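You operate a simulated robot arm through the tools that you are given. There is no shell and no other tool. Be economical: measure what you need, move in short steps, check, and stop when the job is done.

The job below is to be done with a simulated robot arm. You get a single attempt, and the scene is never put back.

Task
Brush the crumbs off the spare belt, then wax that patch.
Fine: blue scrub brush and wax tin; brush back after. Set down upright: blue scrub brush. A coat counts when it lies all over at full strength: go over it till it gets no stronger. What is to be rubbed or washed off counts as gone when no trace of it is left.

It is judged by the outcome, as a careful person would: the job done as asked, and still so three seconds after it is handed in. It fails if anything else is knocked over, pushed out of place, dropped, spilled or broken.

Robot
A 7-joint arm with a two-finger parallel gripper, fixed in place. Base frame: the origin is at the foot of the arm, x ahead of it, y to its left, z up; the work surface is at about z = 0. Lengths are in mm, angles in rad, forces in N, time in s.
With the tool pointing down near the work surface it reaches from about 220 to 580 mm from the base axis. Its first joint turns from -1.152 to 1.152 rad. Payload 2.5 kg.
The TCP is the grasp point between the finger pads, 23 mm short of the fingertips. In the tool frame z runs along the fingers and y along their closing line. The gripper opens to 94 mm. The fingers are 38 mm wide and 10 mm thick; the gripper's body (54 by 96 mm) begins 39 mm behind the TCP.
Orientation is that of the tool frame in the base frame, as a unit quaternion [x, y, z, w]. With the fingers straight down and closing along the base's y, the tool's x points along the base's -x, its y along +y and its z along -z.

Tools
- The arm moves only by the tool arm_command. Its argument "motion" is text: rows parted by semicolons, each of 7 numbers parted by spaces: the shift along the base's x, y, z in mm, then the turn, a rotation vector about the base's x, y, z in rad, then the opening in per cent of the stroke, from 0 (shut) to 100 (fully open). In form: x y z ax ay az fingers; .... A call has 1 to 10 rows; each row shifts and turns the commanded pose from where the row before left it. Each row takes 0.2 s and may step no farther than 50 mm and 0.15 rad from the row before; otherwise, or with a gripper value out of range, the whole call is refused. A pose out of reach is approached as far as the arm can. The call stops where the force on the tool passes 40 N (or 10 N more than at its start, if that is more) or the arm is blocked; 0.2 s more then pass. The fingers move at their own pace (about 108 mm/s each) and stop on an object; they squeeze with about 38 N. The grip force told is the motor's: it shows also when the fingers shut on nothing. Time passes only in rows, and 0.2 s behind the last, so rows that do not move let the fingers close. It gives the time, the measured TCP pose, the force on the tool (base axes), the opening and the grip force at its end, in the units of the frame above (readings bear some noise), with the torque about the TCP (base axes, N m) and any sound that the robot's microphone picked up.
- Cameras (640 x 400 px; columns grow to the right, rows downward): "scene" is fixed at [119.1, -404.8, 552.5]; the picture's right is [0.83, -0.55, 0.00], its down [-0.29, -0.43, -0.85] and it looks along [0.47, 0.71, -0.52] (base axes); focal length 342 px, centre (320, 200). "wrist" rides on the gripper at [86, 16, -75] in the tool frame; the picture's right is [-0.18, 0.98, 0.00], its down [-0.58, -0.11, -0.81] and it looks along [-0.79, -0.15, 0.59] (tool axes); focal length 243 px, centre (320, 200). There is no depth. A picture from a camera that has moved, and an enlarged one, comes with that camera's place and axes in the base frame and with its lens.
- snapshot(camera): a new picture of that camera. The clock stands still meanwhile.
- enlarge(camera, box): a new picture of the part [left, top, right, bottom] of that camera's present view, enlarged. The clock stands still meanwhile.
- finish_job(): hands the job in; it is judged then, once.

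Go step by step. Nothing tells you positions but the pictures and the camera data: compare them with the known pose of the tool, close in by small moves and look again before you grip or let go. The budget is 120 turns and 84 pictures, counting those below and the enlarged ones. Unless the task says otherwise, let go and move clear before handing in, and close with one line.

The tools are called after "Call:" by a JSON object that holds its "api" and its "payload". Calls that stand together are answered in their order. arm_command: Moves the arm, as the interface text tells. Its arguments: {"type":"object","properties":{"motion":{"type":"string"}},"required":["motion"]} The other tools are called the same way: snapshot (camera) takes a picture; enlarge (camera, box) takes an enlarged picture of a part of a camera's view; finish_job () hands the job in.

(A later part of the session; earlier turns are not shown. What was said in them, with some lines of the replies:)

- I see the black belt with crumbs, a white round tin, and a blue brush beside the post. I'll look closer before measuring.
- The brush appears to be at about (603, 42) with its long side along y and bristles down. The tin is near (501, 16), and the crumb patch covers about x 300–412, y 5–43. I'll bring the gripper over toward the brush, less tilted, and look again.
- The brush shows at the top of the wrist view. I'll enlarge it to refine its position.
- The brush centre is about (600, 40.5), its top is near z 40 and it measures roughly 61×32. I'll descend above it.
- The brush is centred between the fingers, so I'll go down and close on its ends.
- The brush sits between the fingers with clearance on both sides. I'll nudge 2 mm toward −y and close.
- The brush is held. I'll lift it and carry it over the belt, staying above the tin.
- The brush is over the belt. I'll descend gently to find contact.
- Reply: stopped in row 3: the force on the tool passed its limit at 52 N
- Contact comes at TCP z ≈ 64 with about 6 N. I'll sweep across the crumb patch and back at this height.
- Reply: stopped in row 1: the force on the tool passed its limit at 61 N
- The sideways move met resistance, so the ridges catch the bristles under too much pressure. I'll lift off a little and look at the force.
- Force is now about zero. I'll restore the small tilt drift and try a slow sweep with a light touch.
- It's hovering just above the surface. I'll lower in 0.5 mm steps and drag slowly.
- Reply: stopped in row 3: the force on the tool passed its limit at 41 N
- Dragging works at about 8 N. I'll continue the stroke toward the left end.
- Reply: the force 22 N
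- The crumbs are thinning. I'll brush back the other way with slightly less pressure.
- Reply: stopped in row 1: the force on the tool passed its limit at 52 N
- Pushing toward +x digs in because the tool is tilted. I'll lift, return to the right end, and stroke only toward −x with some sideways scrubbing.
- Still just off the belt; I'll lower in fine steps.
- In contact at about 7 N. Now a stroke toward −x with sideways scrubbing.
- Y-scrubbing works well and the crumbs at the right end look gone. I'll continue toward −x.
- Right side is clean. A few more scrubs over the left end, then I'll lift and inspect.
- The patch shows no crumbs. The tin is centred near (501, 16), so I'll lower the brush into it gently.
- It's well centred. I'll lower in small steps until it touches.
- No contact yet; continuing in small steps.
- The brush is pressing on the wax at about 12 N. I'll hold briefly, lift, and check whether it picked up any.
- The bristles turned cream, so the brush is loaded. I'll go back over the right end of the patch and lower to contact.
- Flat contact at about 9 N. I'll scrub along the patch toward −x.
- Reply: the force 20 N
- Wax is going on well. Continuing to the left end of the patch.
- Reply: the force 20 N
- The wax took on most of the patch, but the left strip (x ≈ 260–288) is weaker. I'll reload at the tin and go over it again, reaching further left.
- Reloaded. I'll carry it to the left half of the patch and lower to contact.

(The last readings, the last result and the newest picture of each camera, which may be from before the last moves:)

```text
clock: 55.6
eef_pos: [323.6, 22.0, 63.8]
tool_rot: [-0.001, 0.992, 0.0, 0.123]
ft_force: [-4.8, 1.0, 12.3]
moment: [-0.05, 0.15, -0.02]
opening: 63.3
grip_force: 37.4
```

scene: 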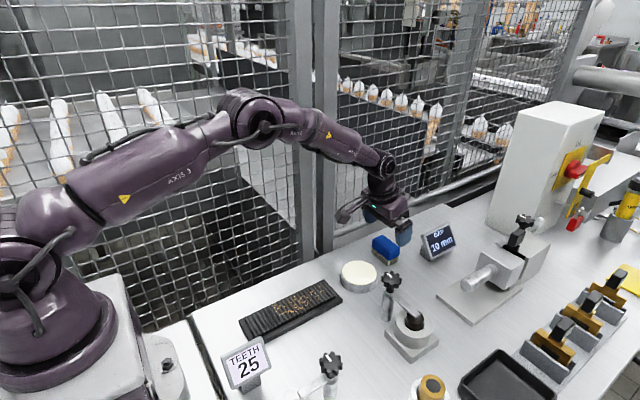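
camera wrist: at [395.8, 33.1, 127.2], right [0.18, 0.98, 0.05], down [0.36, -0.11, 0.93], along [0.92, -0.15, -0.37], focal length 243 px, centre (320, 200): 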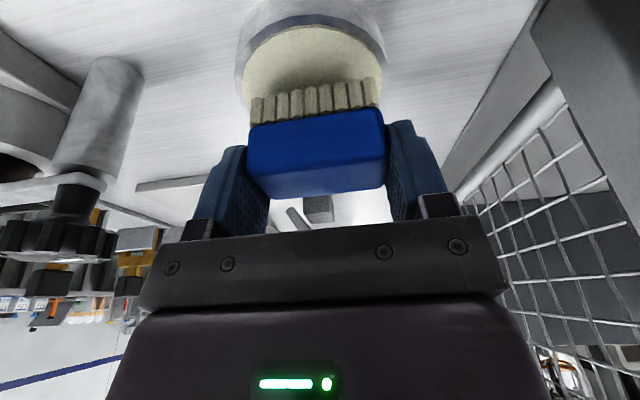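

Contact at about 12 N. Scrubbing toward the left end.

Call:
{"api": "arm_command", "payload": {"motion": "-2 6 0 0 0 0 30;-3 -9 0 0 0 0 30;-3 -6 0 0 0 0 30;-3 9 0 0 0 0 30;-3 6 0 0 0 0 30;-3 -9 0 0 0 0 30;-3 -6 0 0 0 0 30;-3 9 0 0 0 0 30;-3 6 0 0 0 0 30;-3 -6 0 0 0 0 30"}}

Call:
{"api": "arm_command", "payload": {"motion": "-3 6 0 0 0 0 30;-3 -9 0 0 0 0 30;-3 -6 0 0 0 0 30;-3 9 0 0 0 0 30;-3 6 0 0 0 0 30;-3 -9 0 0 0 0 30;-3 -6 0 0 0 0 30;-2 9 0 0 0 0 30;0 6 0 0 0 0 30;0 -6 0 0 0 0 30"}}

Call:
{"api": "arm_command", "payload": {"motion": "0 6 0 0 0 0 30;0 -9 0 0 0 0 30;0 -6 0 0 0 0 30;0 9 0 0 0 0 30;0 6 0 0 0 0 30;0 -9 0 0 0 0 30;0 -6 0 0 0 0 30;0 9 0 0 0 0 30;0 0 20 0 0 0 30;0 0 40 0 0 0 30"}}

Call:
{"api": "arm_command", "payload": {"motion": "45 0 10 0 0 0 30;45 0 0 0 0 0 30;45 0 0 0 0 0 30;45 -2 0 0 0 0 30;47 -3 0 0 0 0 30;0 0 0 0 0 0 30"}}

Call:
{"api": "enlarge", "payload": {"camera": "scene", "box": [230, 270, 350, 345]}}

```text
clock: 57.8
eef_pos: [298.5, 23.2, 63.5]
tool_rot: [-0.003, 0.992, 0.002, 0.127]
ft_force: [15.7, 4.0, 20.5]
moment: [-0.06, -0.44, 0.11]
opening: 63.0
grip_force: 38.3
```

```text
clock: 60.0
eef_pos: [272.3, 23.7, 62.8]
tool_rot: [-0.003, 0.993, 0.001, 0.121]
ft_force: [-1.6, -1.1, 31.1]
moment: [-0.3, -0.08, -0.21]
opening: 63.3
grip_force: 38.0
```

```text
clock: 60.4
eef_pos: [271.9, 24.7, 63.5]
tool_rot: [0.003, 0.993, -0.003, 0.122]
ft_force: [-3.1, 0.0, 10.2]
moment: [0.13, 0.09, 0.06]
opening: 63.1
grip_force: 38.0
stopped in row 2: the force on the tool passed its limit at 44 N (the readings are from after the stop); the commanded pose is now the measured one
```

```text
clock: 61.8
eef_pos: [497.3, 21.1, 75.7]
tool_rot: [0.001, 0.993, -0.003, 0.12]
ft_force: [-0.6, -0.2, -0.4]
moment: [0.0, 0.03, -0.03]
opening: 63.2
grip_force: 38.0
```

```text
5.33 times, centred on (290, 308) of scene
camera zoom: at [119.1, -404.8, 552.5], right [0.83, -0.55, 0.0], down [-0.29, -0.43, -0.85], along [0.47, 0.71, -0.52], focal length 1824 px, centre (480, -373)
```

zoom: 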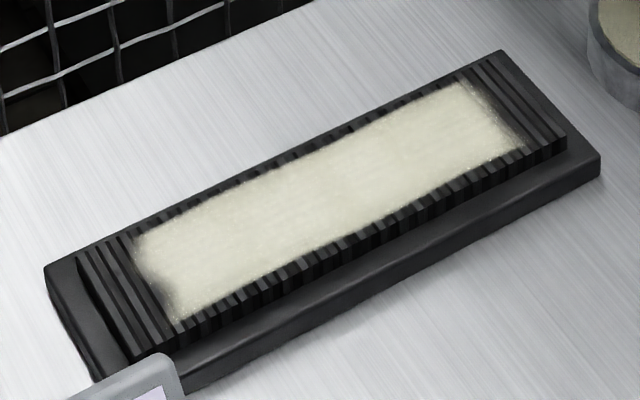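

The coat now looks nearly even. I'll zoom in at both ends.

Call:
{"api": "enlarge", "payload": {"camera": "scene", "box": [245, 295, 295, 335]}}

Call:
{"api": "enlarge", "payload": {"camera": "scene", "box": [295, 275, 345, 315]}}

Call:
{"api": "snapshot", "payload": {"camera": "wrist"}}

```text
10.00 times, centred on (270, 315) of scene
camera zoom: at [119.1, -404.8, 552.5], right [0.83, -0.55, 0.0], down [-0.29, -0.43, -0.85], along [0.47, 0.71, -0.52], focal length 3420 px, centre (820, -950)
```

zoom: 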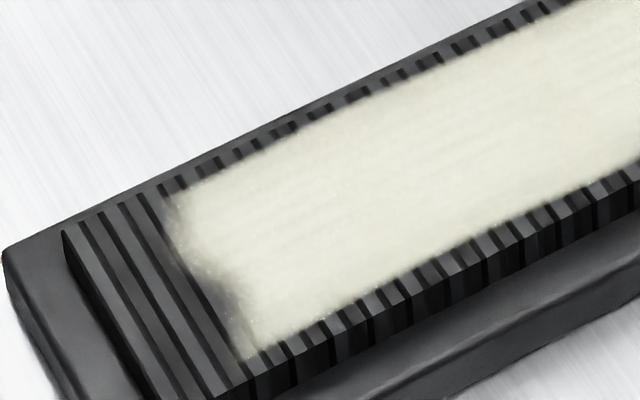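

```text
10.00 times, centred on (320, 295) of scene
camera zoom: at [119.1, -404.8, 552.5], right [0.83, -0.55, 0.0], down [-0.29, -0.43, -0.85], along [0.47, 0.71, -0.52], focal length 3420 px, centre (320, -750)
```

zoom: 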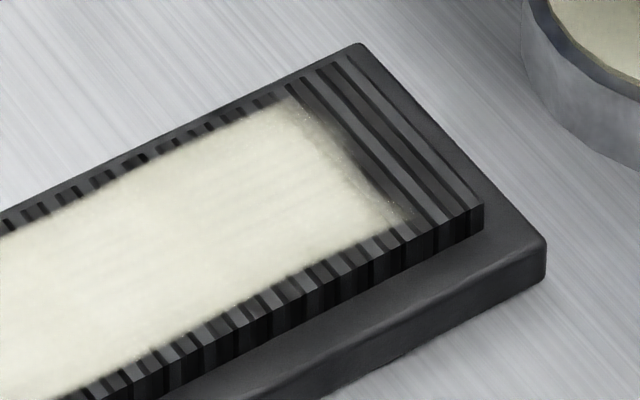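

```text
47 pictures are left
camera wrist: at [394.6, 38.6, 128.4], right [0.18, 0.98, 0.04], down [0.37, -0.11, 0.92], along [0.91, -0.15, -0.38], focal length 243 px, centre (320, 200)
```

wrist: 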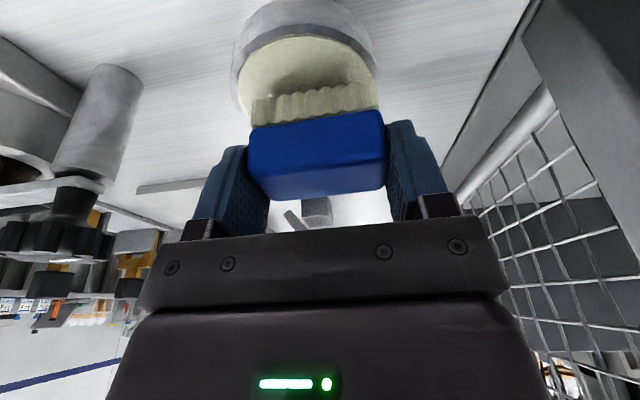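

Both end edges are a bit ragged and thinner. The brush is still waxed, so I'll go over the right end further out first.

Call:
{"api": "arm_command", "payload": {"motion": "0 0 20 0 -0.004 0 30;-46 0 0 0 0 0 30;-44 0 0 0 0 0 30;0 1 -25 0 0 0 30;0 0 -3 0 0 0 30;0 0 -1 0 0 0 30;0 0 0 0 0 0 30"}}

Call:
{"api": "arm_command", "payload": {"motion": "0 0 -0.5 0 0 0 30;0 0 0 0 0 0 30"}}

Call:
{"api": "arm_command", "payload": {"motion": "0 0 -0.4 0 0 0 30;0 0 0 0 0 0 30"}}

```text
clock: 63.4
eef_pos: [408.4, 20.8, 63.6]
tool_rot: [0.003, 0.992, -0.003, 0.123]
ft_force: [-1.8, 0.6, 2.5]
moment: [0.08, 0.12, 0.04]
opening: 63.0
grip_force: 37.8
```

```text
clock: 64.0
eef_pos: [409.2, 20.1, 63.3]
tool_rot: [0.003, 0.992, -0.002, 0.123]
ft_force: [-5.4, -0.3, 17.4]
moment: [0.35, 0.35, 0.11]
opening: 63.2
grip_force: 38.0
```

```text
clock: 64.6
eef_pos: [409.0, 20.6, 63.7]
tool_rot: [0.002, 0.992, -0.003, 0.124]
ft_force: [-7.1, -1.6, 21.9]
moment: [0.3, 0.35, 0.06]
opening: 63.2
grip_force: 38.5
```

Slight roll crept in at the earlier stop; I'll correct that and scrub at the right end.

Call:
{"api": "arm_command", "payload": {"motion": "0 0 0.3 0.006 0 0.008 30;0 5 0 0 0 0 30;0 -8 0 0 0 0 30;0 -5 0 0 0 0 30;0 8 0 0 0 0 30;0 5 0 0 0 0 30;0 -8 0 0 0 0 30;0 -5 0 0 0 0 30;0 8 0 0 0 0 30;0 0 0 0 0 0 30"}}

Call:
{"api": "arm_command", "payload": {"motion": "-3 6 0 0 0 0 30;-3 -8 0 0 0 0 30;-3 -5 0 0 0 0 30;-3 8 0 0 0 0 30;-3 5 0 0 0 0 30;-3 -8 0 0 0 0 30;-3 -5 0 0 0 0 30;-3 8 0 0 0 0 30;-3 0 0 0 0 0 30;-3 0 0 0 0 0 30"}}

Call:
{"api": "enlarge", "payload": {"camera": "scene", "box": [280, 270, 345, 315]}}

```text
clock: 66.8
eef_pos: [409.5, 16.1, 63.2]
tool_rot: [0.002, 0.992, -0.002, 0.123]
ft_force: [-7.7, -23.5, 29.6]
moment: [-0.59, 0.28, 0.05]
opening: 63.0
grip_force: 37.6
```

```text
clock: 69.0
eef_pos: [378.1, 22.0, 63.4]
tool_rot: [-0.002, 0.992, 0.0, 0.123]
ft_force: [4.6, -0.4, 4.7]
moment: [-0.1, -0.19, 0.09]
opening: 63.4
grip_force: 38.3
```

```text
8.89 times, centred on (312, 292) of scene
camera zoom: at [119.0, -404.8, 552.5], right [0.83, -0.55, 0.0], down [-0.29, -0.43, -0.85], along [0.47, 0.71, -0.52], focal length 3040 px, centre (387, -622)
```

zoom: 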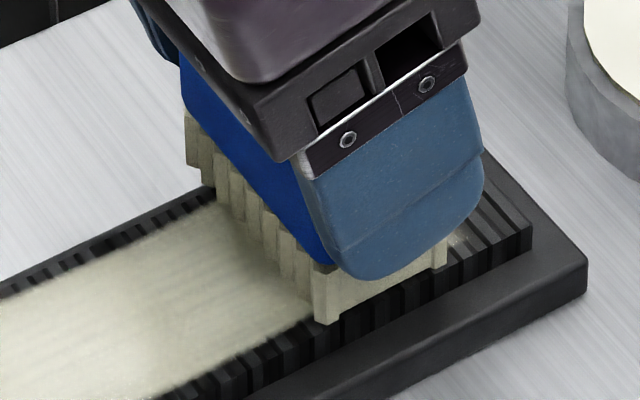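

Continuing the stroke along the patch to the left end.

Call:
{"api": "arm_command", "payload": {"motion": "-9 0 0 0 0 0 30;-9 0 0 0 0 0 30;-9 0 0 0 0 0 30;-9 0 0 0 0 0 30;-9 0 0 0 0 0 30;-9 0 0 0 0 0 30;-9 0 0 0 0 0 30;-9 0 0 0 0 0 30;-9 0 0 0 0 0 30;-9 0 0 0 0 0 30"}}

Call:
{"api": "arm_command", "payload": {"motion": "-6 5 0 0 0 0 30;-6 -6 0 0 0 0 30;-6 -5 0 0 0 0 30;-3 6 0 0 0 0 30;-2 5 0 0 0 0 30;0 -6 0 0 0 0 30;0 -5 0 0 0 0 30;0 6 0 0 0 0 30;0 5 0 0 0 0 30;0 -5 0 0 0 0 30"}}

Call:
{"api": "arm_command", "payload": {"motion": "0 0 20 0 0 0 30;0 0 40 0 0 0 30;40 0 10 0 0 0 30;50 0 0 0 0 0 30;50 0 0 0 0 0 30;50 -2 0 0 0 0 30;45 -3 0 0 0 0 30;0 0 0 0 0 0 30"}}

Call:
{"api": "enlarge", "payload": {"camera": "scene", "box": [245, 295, 295, 335]}}

Call:
{"api": "enlarge", "payload": {"camera": "scene", "box": [295, 275, 345, 315]}}

Call:
{"api": "enlarge", "payload": {"camera": "wrist", "box": [220, 0, 420, 125]}}

```text
clock: 71.2
eef_pos: [289.9, 21.8, 64.0]
tool_rot: [-0.002, 0.992, 0.001, 0.123]
ft_force: [2.6, -0.2, 3.2]
moment: [-0.12, -0.11, 0.07]
opening: 63.3
grip_force: 38.4
```

```text
clock: 73.4
eef_pos: [266.4, 22.4, 63.8]
tool_rot: [-0.001, 0.992, 0.001, 0.123]
ft_force: [0.2, -0.2, -1.7]
moment: [0.0, 0.0, 0.03]
opening: 63.4
grip_force: 38.0
```

```text
clock: 75.2
eef_pos: [501.1, 15.9, 133.2]
tool_rot: [-0.001, 0.992, 0.001, 0.123]
ft_force: [0.1, 0.5, 0.2]
moment: [-0.05, 0.03, 0.0]
opening: 63.7
grip_force: 37.9
```

```text
10.00 times, centred on (270, 315) of scene
camera zoom: at [119.1, -404.8, 552.5], right [0.83, -0.55, 0.0], down [-0.29, -0.43, -0.85], along [0.47, 0.71, -0.52], focal length 3420 px, centre (820, -950)
```

zoom: 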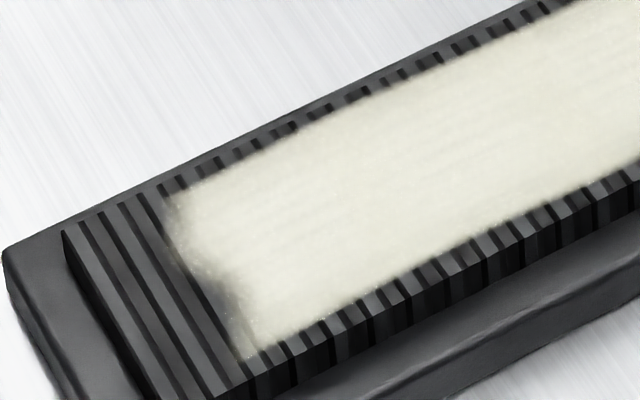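

```text
10.00 times, centred on (320, 295) of scene
camera zoom: at [119.1, -404.8, 552.5], right [0.83, -0.55, 0.0], down [-0.29, -0.43, -0.85], along [0.47, 0.71, -0.52], focal length 3420 px, centre (320, -750)
```

zoom: 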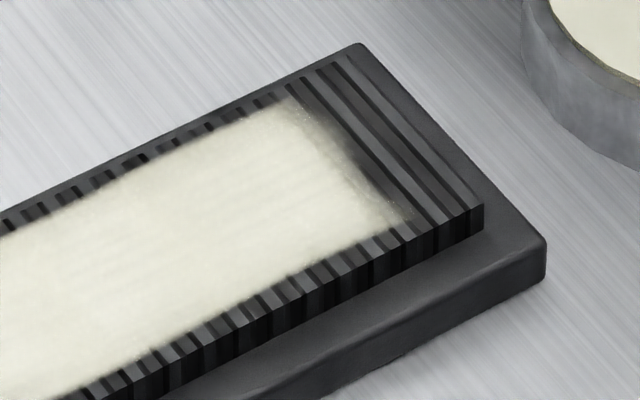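

```text
3.20 times, centred on (320, 62) of wrist
camera zoom: at [398.0, 31.8, 186.3], right [0.18, 0.98, 0.05], down [0.37, -0.11, 0.92], along [0.91, -0.15, -0.38], focal length 776 px, centre (320, 640)
```

zoom: 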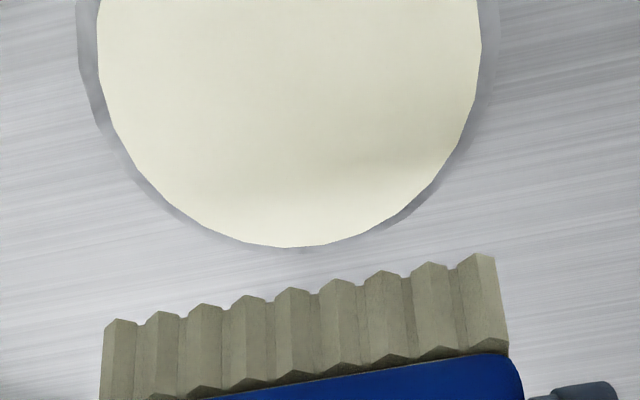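

The left end had lost contact, so I can't tell yet whether it is saturated. I'll reload and make one more full pass.

Call:
{"api": "arm_command", "payload": {"motion": "-1 1 -40 0 0 0 30;0 0 -24 0 0 0 30;0 0 -1 0 0 0 30;0 0 -1 0 0 0 30;0 0 0 0 0 0 30"}}

Call:
{"api": "arm_command", "payload": {"motion": "0 0 -0.6 0 0 0 30;0 0 0 0 0 0 30"}}

Call:
{"api": "arm_command", "payload": {"motion": "0 0 -0.5 0 0 0 30;0 0 0 0 0 0 30"}}

```text
clock: 76.4
eef_pos: [500.6, 16.1, 68.2]
tool_rot: [-0.001, 0.992, 0.001, 0.124]
ft_force: [0.1, -0.8, -0.7]
moment: [-0.02, -0.04, 0.01]
opening: 63.0
grip_force: 37.7
```

```text
clock: 77.0
eef_pos: [500.1, 17.6, 67.0]
tool_rot: [-0.001, 0.992, 0.001, 0.123]
ft_force: [-0.2, 0.1, 0.2]
moment: [0.01, 0.0, 0.02]
opening: 63.3
grip_force: 37.7
```

```text
clock: 77.6
eef_pos: [500.4, 17.6, 65.6]
tool_rot: [-0.001, 0.992, 0.001, 0.123]
ft_force: [-0.4, 0.4, -1.1]
moment: [-0.02, 0.0, -0.01]
opening: 63.5
grip_force: 38.4
```

Call:
{"api": "arm_command", "payload": {"motion": "0 0 -0.6 0 0 0 30;0 0 0 0 0 0 30"}}

Call:
{"api": "arm_command", "payload": {"motion": "0 0 -0.4 0 0 0 30;0 0 0 0 0 0 30"}}

```text
clock: 78.2
eef_pos: [499.1, 17.4, 65.3]
tool_rot: [-0.001, 0.992, 0.001, 0.123]
ft_force: [-0.3, -0.5, -1.3]
moment: [0.01, 0.0, -0.02]
opening: 63.2
grip_force: 38.8
```

```text
clock: 78.8
eef_pos: [500.6, 16.7, 67.3]
tool_rot: [-0.001, 0.992, 0.0, 0.123]
ft_force: [-1.5, -1.2, 3.0]
moment: [-0.13, 0.13, -0.04]
opening: 63.2
grip_force: 37.8
```

Call:
{"api": "arm_command", "payload": {"motion": "0 0 -0.3 0 0 0 30;0 0 0 0 0 0 30;0 0 40 0 0 0 30;-48 1 10 0 0 0 30;-48 1 0 0 0 0 30;-48 1 0 0 0 0 30;-48 1 0 0 0 0 30;-32 1 -25 0 0 0 30;0 0 -22 0 0 0 30;0 0 -3 0 0 0 30"}}

Call:
{"api": "arm_command", "payload": {"motion": "0 0 -0.6 0 0 0 30;0 0 0 0 0 0 30"}}

Call:
{"api": "arm_command", "payload": {"motion": "0 0 -0.4 0 0 0 30;0 0 0 0 0 0 30"}}

```text
clock: 81.0
eef_pos: [276.2, 21.6, 65.4]
tool_rot: [-0.001, 0.992, 0.001, 0.124]
ft_force: [0.0, 0.2, -0.1]
moment: [0.0, 0.02, 0.01]
opening: 63.3
grip_force: 37.9
```

```text
clock: 81.6
eef_pos: [275.6, 22.5, 64.1]
tool_rot: [-0.001, 0.992, 0.001, 0.123]
ft_force: [-1.1, 0.0, -0.2]
moment: [0.01, -0.02, -0.01]
opening: 63.0
grip_force: 38.6
```

```text
clock: 82.2
eef_pos: [276.8, 22.6, 64.3]
tool_rot: [-0.001, 0.992, 0.0, 0.123]
ft_force: [-3.9, 0.1, 9.6]
moment: [-0.13, 0.12, 0.0]
opening: 63.0
grip_force: 37.8
```

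Call:
{"api": "arm_command", "payload": {"motion": "-2 5 0 0 0 0 30;-2 -6 0 0 0 0 30;-2 -5 0 0 0 0 30;-2 6 0 0 0 0 30;-2 5 0 0 0 0 30;-2 -6 0 0 0 0 30;0 -5 0 0 0 0 30;0 6 0 0 0 0 30;0 5 0 0 0 0 30;0 -5 0 0 0 0 30"}}

Call:
{"api": "arm_command", "payload": {"motion": "0 0 3 0 0 0 30;45 0 5 0 0 0 30;45 0 0 0 0 0 30;40 0 0 0 0 0 30;12 0 0 0 0 0 30;0 0 -6 0 0 0 30;0 0 -1 0 0 0 30;0 0 0 0 0 0 30"}}

Call:
{"api": "enlarge", "payload": {"camera": "scene", "box": [245, 295, 295, 335]}}

```text
clock: 84.4
eef_pos: [262.1, 22.3, 64.6]
tool_rot: [-0.001, 0.992, 0.001, 0.122]
ft_force: [-0.4, -0.4, -1.3]
moment: [0.0, -0.05, 0.0]
opening: 63.0
grip_force: 38.0
```

```text
clock: 86.2
eef_pos: [404.4, 22.1, 66.3]
tool_rot: [0.0, 0.992, 0.001, 0.122]
ft_force: [-0.3, 0.6, -1.1]
moment: [-0.01, -0.06, -0.01]
opening: 63.0
grip_force: 37.9
```

```text
10.00 times, centred on (270, 315) of scene
camera zoom: at [119.1, -404.8, 552.5], right [0.83, -0.55, 0.0], down [-0.29, -0.43, -0.85], along [0.47, 0.71, -0.52], focal length 3420 px, centre (820, -950)
```

zoom: 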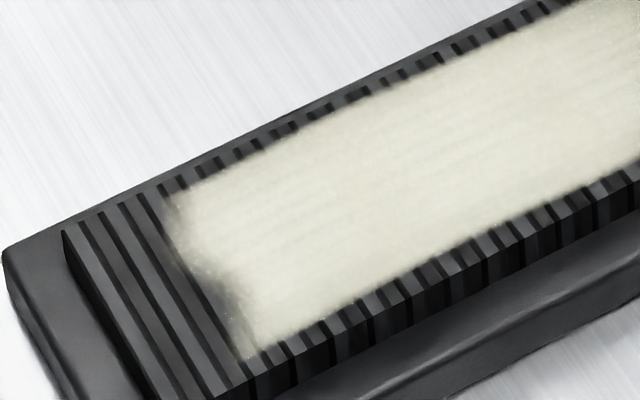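

The left edge didn't change under a loaded brush, which suggests it is saturated. Now I'll make contact at the right end and do a full pass back.

Call:
{"api": "arm_command", "payload": {"motion": "0 0 -0.6 0 0 0 30;0 0 -0.4 0 0 0 30;0 0 0 0 0 0 30"}}

Call:
{"api": "arm_command", "payload": {"motion": "0 0 -0.4 0 0 0 30;0 0 0 0 0 0 30"}}

```text
clock: 87.0
eef_pos: [405.1, 21.3, 64.4]
tool_rot: [-0.001, 0.992, 0.001, 0.123]
ft_force: [0.3, -0.4, -0.2]
moment: [0.0, -0.02, 0.01]
opening: 63.1
grip_force: 38.5
```

```text
clock: 87.6
eef_pos: [405.1, 22.5, 64.1]
tool_rot: [0.0, 0.992, 0.001, 0.123]
ft_force: [-0.3, -0.1, -1.3]
moment: [-0.02, 0.03, -0.01]
opening: 63.3
grip_force: 38.0
```

Call:
{"api": "arm_command", "payload": {"motion": "0 0 -0.4 0 0 0 30;0 0 0 0 0 0 30"}}

Call:
{"api": "arm_command", "payload": {"motion": "0 0 -0.3 0 0 0 30;0 0 0 0 0 0 30"}}

```text
clock: 88.2
eef_pos: [406.4, 21.3, 64.3]
tool_rot: [-0.001, 0.993, 0.002, 0.122]
ft_force: [-3.0, 0.2, 6.8]
moment: [-0.2, 0.17, -0.07]
opening: 63.4
grip_force: 38.3
```

```text
clock: 88.8
eef_pos: [405.3, 22.6, 63.9]
tool_rot: [-0.001, 0.992, 0.001, 0.124]
ft_force: [-5.3, -0.9, 12.3]
moment: [-0.2, 0.22, -0.02]
opening: 63.1
grip_force: 38.1
```

Call:
{"api": "arm_command", "payload": {"motion": "0 5 0 -0.003 0 0 30;0 -7 0 0 0 0 30;0 -5 0 0 0 0 30;0 7 0 0 0 0 30;0 5 0 0 0 0 30;0 -7 0 0 0 0 30;-3 -5 0 0 0 0 30;-4 7 0 0 0 0 30;-4 5 0 0 0 0 30;-4 -5 0 0 0 0 30"}}

Call:
{"api": "arm_command", "payload": {"motion": "-5 5 0 0 0 0 30;-5 -7 0 0 0 0 30;-5 -5 0 0 0 0 30;-5 7 0 0 0 0 30;-5 5 0 0 0 0 30;-5 -7 0 0 0 0 30;-5 -5 0 0 0 0 30;-5 7 0 0 0 0 30;-5 5 0 0 0 0 30;-5 -5 0 0 0 0 30"}}

Call:
{"api": "arm_command", "payload": {"motion": "-5 5 0 0 0 0 30;-5 -7 0 0 0 0 30;-5 -5 0 0 0 0 30;-5 7 0 0 0 0 30;-5 5 0 0 0 0 30;-5 -7 0 0 0 0 30;-5 -5 0 0 0 0 30;-5 7 0 0 0 0 30;-5 5 0 0 0 0 30;-5 -5 0 0 0 0 30"}}

```text
clock: 91.0
eef_pos: [390.4, 24.0, 62.9]
tool_rot: [-0.003, 0.992, 0.001, 0.124]
ft_force: [3.1, 6.9, 9.4]
moment: [0.18, -0.08, 0.01]
opening: 63.1
grip_force: 37.7
```

```text
clock: 93.2
eef_pos: [342.3, 25.1, 63.2]
tool_rot: [-0.004, 0.992, 0.0, 0.124]
ft_force: [10.6, 7.3, 14.2]
moment: [0.06, -0.34, 0.1]
opening: 63.3
grip_force: 38.5
```

```text
clock: 95.4
eef_pos: [292.0, 25.3, 64.9]
tool_rot: [-0.004, 0.992, 0.001, 0.125]
ft_force: [11.1, 9.4, 16.7]
moment: [0.15, -0.31, 0.1]
opening: 63.3
grip_force: 38.1
```

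Good pressure is kept. I'll finish the left end, staying in contact, then lift and inspect.

Call:
{"api": "arm_command", "payload": {"motion": "-5 5 0 0 0 0 30;-5 -7 0 0 0 0 30;-5 -5 0 0 0 0 30;-4 7 0 0 0 0 30;-3 5 0 0 0 0 30;-2 -6 0 0 0 0 30;0 -5 0 0 0 0 30;0 6 0 0 0 0 30"}}

Call:
{"api": "arm_command", "payload": {"motion": "-2 4 0 0 0 0 30;-2 -5 0 0 0 0 30;-1 -4 0 0 0 0 30;0 5 0 0 0 0 30"}}

Call:
{"api": "arm_command", "payload": {"motion": "0 0 20 0 0 0 30;0 0 45 0 0 0 30;40 0 10 0 0 0 30;50 0 0 0 0 0 30;50 0 0 0 0 0 30;50 0 0 0 0 0 30;50 0 0 0 0 0 30;0 0 0 0 0 0 30"}}

Call:
{"api": "enlarge", "payload": {"camera": "scene", "box": [245, 295, 295, 335]}}

Call:
{"api": "enlarge", "payload": {"camera": "scene", "box": [295, 275, 345, 315]}}

Call:
{"api": "snapshot", "payload": {"camera": "scene"}}

```text
clock: 97.0
eef_pos: [269.4, 23.3, 64.2]
tool_rot: [-0.009, 0.992, 0.004, 0.128]
ft_force: [-1.4, 0.5, 9.5]
moment: [-0.33, 0.19, -0.01]
opening: 63.1
grip_force: 38.5
stopped in row 7: the force on the tool passed its limit at 43 N (the readings are from after the stop); the commanded pose is now the measured one
```

```text
clock: 98.0
eef_pos: [264.6, 22.1, 64.4]
tool_rot: [-0.005, 0.992, 0.003, 0.128]
ft_force: [3.4, -10.3, 11.4]
moment: [-0.69, -0.01, 0.15]
opening: 63.2
grip_force: 37.9
```

```text
clock: 99.8
eef_pos: [503.5, 22.1, 136.9]
tool_rot: [-0.008, 0.992, 0.004, 0.128]
ft_force: [-0.3, -0.3, -0.7]
moment: [0.0, -0.01, 0.02]
opening: 63.3
grip_force: 38.0
```

```text
10.00 times, centred on (270, 315) of scene
camera zoom: at [119.1, -404.8, 552.5], right [0.83, -0.55, 0.0], down [-0.29, -0.43, -0.85], along [0.47, 0.71, -0.52], focal length 3420 px, centre (820, -950)
```

zoom: 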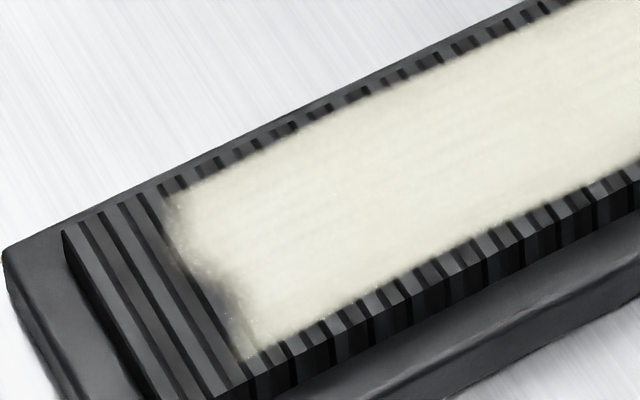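

```text
10.00 times, centred on (320, 295) of scene
camera zoom: at [119.1, -404.8, 552.5], right [0.83, -0.55, 0.0], down [-0.29, -0.43, -0.85], along [0.47, 0.71, -0.52], focal length 3420 px, centre (320, -750)
```

zoom: 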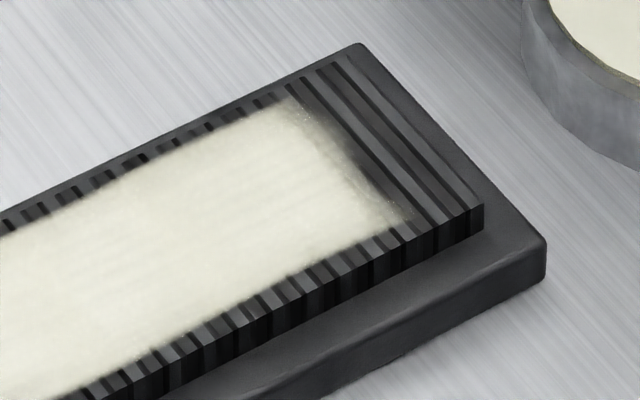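

```text
39 pictures are left
```

scene: 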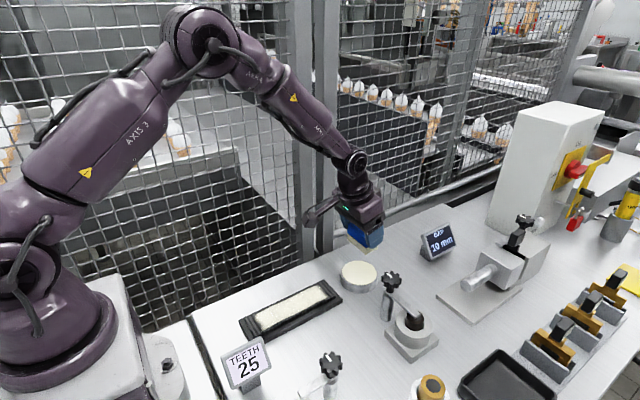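

Both ends are unchanged after another loaded, firm pass, so the coat is saturated. Now I'll return the brush to its place at (599, 39), squaring the tool first.

Call:
{"api": "arm_command", "payload": {"motion": "24 4 0 -0.006 0.011 -0.0165 30;24 4 0 0 0 0 30;24 4 0 0 0 0 30;24 5 0 0 0 0 30;0 0 -40 0 0 0 30;0 0 -35 0 0 0 30;0 0 -10 0 0 0 30;0 0 0 0 0 0 30"}}

Call:
{"api": "enlarge", "payload": {"camera": "scene", "box": [320, 180, 480, 280]}}

```text
clock: 101.6
eef_pos: [601.5, 40.7, 52.6]
tool_rot: [0.0, 0.993, 0.0, 0.122]
ft_force: [0.2, -1.1, -1.6]
moment: [0.01, -0.01, 0.01]
opening: 63.1
grip_force: 37.8
```

```text
4.00 times, centred on (400, 230) of scene
camera zoom: at [119.1, -404.8, 552.5], right [0.83, -0.55, 0.0], down [-0.29, -0.43, -0.85], along [0.47, 0.71, -0.52], focal length 1368 px, centre (0, 80)
```

zoom: 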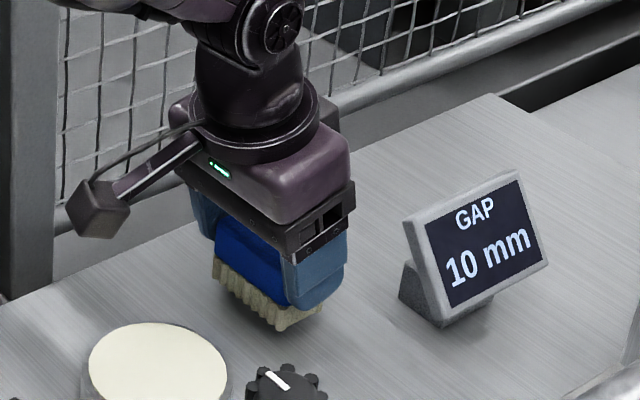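

Lowering slowly onto the table.

Call:
{"api": "arm_command", "payload": {"motion": "-1 -1 -5 0 0 0 30;0 0 -1 0 0 0 30;0 0 -1 0 0 0 30;0 0 0 0 0 0 30"}}

Call:
{"api": "arm_command", "payload": {"motion": "0 0 -0.6 0 0 0 30;0 0 0 0 0 0 30"}}

Call:
{"api": "arm_command", "payload": {"motion": "0 0 -0.5 0 0 0 30;0 0 0 0 0 0 30"}}

```text
clock: 102.6
eef_pos: [599.7, 39.7, 46.8]
tool_rot: [-0.001, 0.993, 0.0, 0.121]
ft_force: [-0.2, 0.0, 0.0]
moment: [0.0, 0.0, 0.03]
opening: 63.2
grip_force: 38.0
```

```text
clock: 103.2
eef_pos: [599.6, 40.2, 46.0]
tool_rot: [0.0, 0.993, -0.001, 0.121]
ft_force: [0.2, 0.2, -0.1]
moment: [0.0, 0.0, 0.0]
opening: 63.3
grip_force: 37.7
```

```text
clock: 103.8
eef_pos: [599.5, 40.5, 45.1]
tool_rot: [0.0, 0.993, 0.0, 0.122]
ft_force: [0.0, -0.5, -1.0]
moment: [-0.01, -0.01, 0.0]
opening: 63.6
grip_force: 37.9
```

Call:
{"api": "arm_command", "payload": {"motion": "0 0 -0.6 0 0 0 30;0 0 0 0 0 0 30"}}

Call:
{"api": "arm_command", "payload": {"motion": "0 0 -0.5 0 0 0 30;0 0 0 0 0 0 30"}}

Call:
{"api": "arm_command", "payload": {"motion": "0 0 -0.4 0 0 0 30;0 0 0 0 0 0 30"}}

```text
clock: 104.4
eef_pos: [597.8, 39.4, 43.9]
tool_rot: [0.0, 0.993, 0.0, 0.122]
ft_force: [-0.3, -0.4, -0.9]
moment: [0.0, 0.0, 0.01]
opening: 63.1
grip_force: 38.2
```

```text
clock: 105.0
eef_pos: [599.1, 40.7, 43.5]
tool_rot: [0.0, 0.993, 0.0, 0.122]
ft_force: [-0.6, 0.7, -0.1]
moment: [0.02, 0.02, -0.03]
opening: 63.2
grip_force: 37.8
```

```text
clock: 105.6
eef_pos: [599.0, 39.6, 44.3]
tool_rot: [0.001, 0.993, 0.0, 0.121]
ft_force: [0.3, 0.3, 0.1]
moment: [-0.04, -0.04, -0.02]
opening: 63.3
grip_force: 38.2
```

Call:
{"api": "arm_command", "payload": {"motion": "0 0 -0.5 0 0 0 30;0 0 0 0 0 0 30"}}

Call:
{"api": "arm_command", "payload": {"motion": "0 0 -0.3 0 0 0 30;0 0 0 0 0 0 30"}}

```text
clock: 106.2
eef_pos: [599.6, 39.0, 43.7]
tool_rot: [0.0, 0.992, 0.0, 0.123]
ft_force: [-1.4, -1.4, 3.7]
moment: [-0.07, 0.09, -0.01]
opening: 63.3
grip_force: 38.1
```

```text
clock: 106.8
eef_pos: [600.5, 38.8, 44.3]
tool_rot: [0.001, 0.992, 0.0, 0.123]
ft_force: [-1.5, -0.9, 8.0]
moment: [-0.11, 0.08, -0.02]
opening: 63.4
grip_force: 37.5
```

The brush is on the table. I'll open gently, rise straight up along the fingers, and check.

Call:
{"api": "arm_command", "payload": {"motion": "0 0 0 0 0 0 75;0 0 0 0 0 0 100;0 0 0 0 0 0 100;0 0 0 0 0 0 100;-5 0 20 0 0 0 100;-10 0 40 0 0 0 100;-10 0 40 0 0 0 100;-20 0 30 0 0 0 100"}}

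Call:
{"api": "arm_command", "payload": {"motion": "-40 0 20 0 0 0 100;-45 0 15 0 0 0 100;-45 0 0 0 0 0 100;0 0 0 0 0 0 100"}}

Call:
{"api": "enlarge", "payload": {"camera": "scene", "box": [320, 210, 480, 310]}}

Call:
{"api": "enlarge", "payload": {"camera": "scene", "box": [220, 260, 380, 360]}}

```text
clock: 108.6
eef_pos: [553.1, 39.9, 174.0]
tool_rot: [-0.001, 0.993, 0.0, 0.122]
ft_force: [0.5, 0.0, 0.9]
moment: [-0.01, 0.0, 0.03]
opening: 94.2
grip_force: 0.0
```

```text
clock: 109.6
eef_pos: [419.5, 40.9, 207.7]
tool_rot: [0.0, 0.993, 0.0, 0.122]
ft_force: [-1.0, 0.3, -0.8]
moment: [0.04, -0.02, 0.0]
opening: 94.0
grip_force: 0.0
```

```text
4.00 times, centred on (400, 260) of scene
camera zoom: at [119.0, -404.8, 552.5], right [0.83, -0.55, 0.0], down [-0.29, -0.43, -0.85], along [0.47, 0.71, -0.52], focal length 1368 px, centre (0, -40)
```

zoom: 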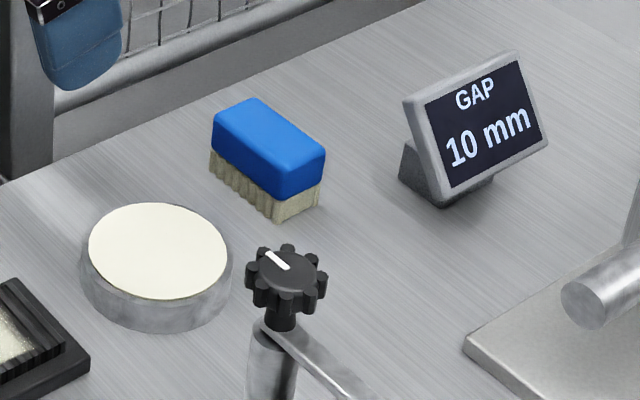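

```text
4.00 times, centred on (300, 310) of scene
camera zoom: at [119.0, -404.8, 552.5], right [0.83, -0.55, 0.0], down [-0.29, -0.43, -0.85], along [0.47, 0.71, -0.52], focal length 1368 px, centre (400, -240)
```

zoom: 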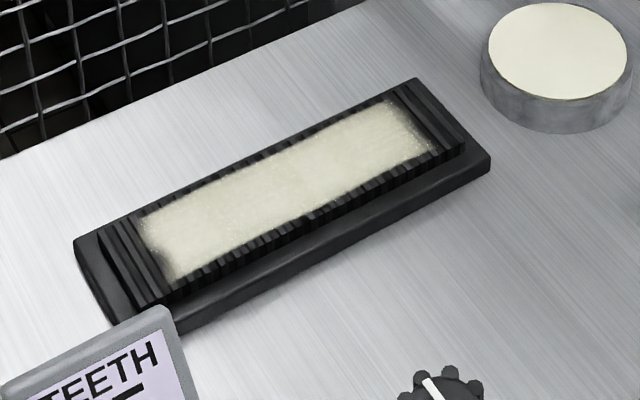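

The brush stands upright in its place, the tin and belt haven't moved, the crumbs are gone and the wax coat is full. The gripper is clear, so I'm handing in.

Call:
{"api": "finish_job", "payload": {}}

```text
The job is handed in.
```

The crumbs are brushed off the spare belt and that patch is waxed until it got no stronger. The brush is back upright within about 3 mm of where it stood, and nothing else was moved.
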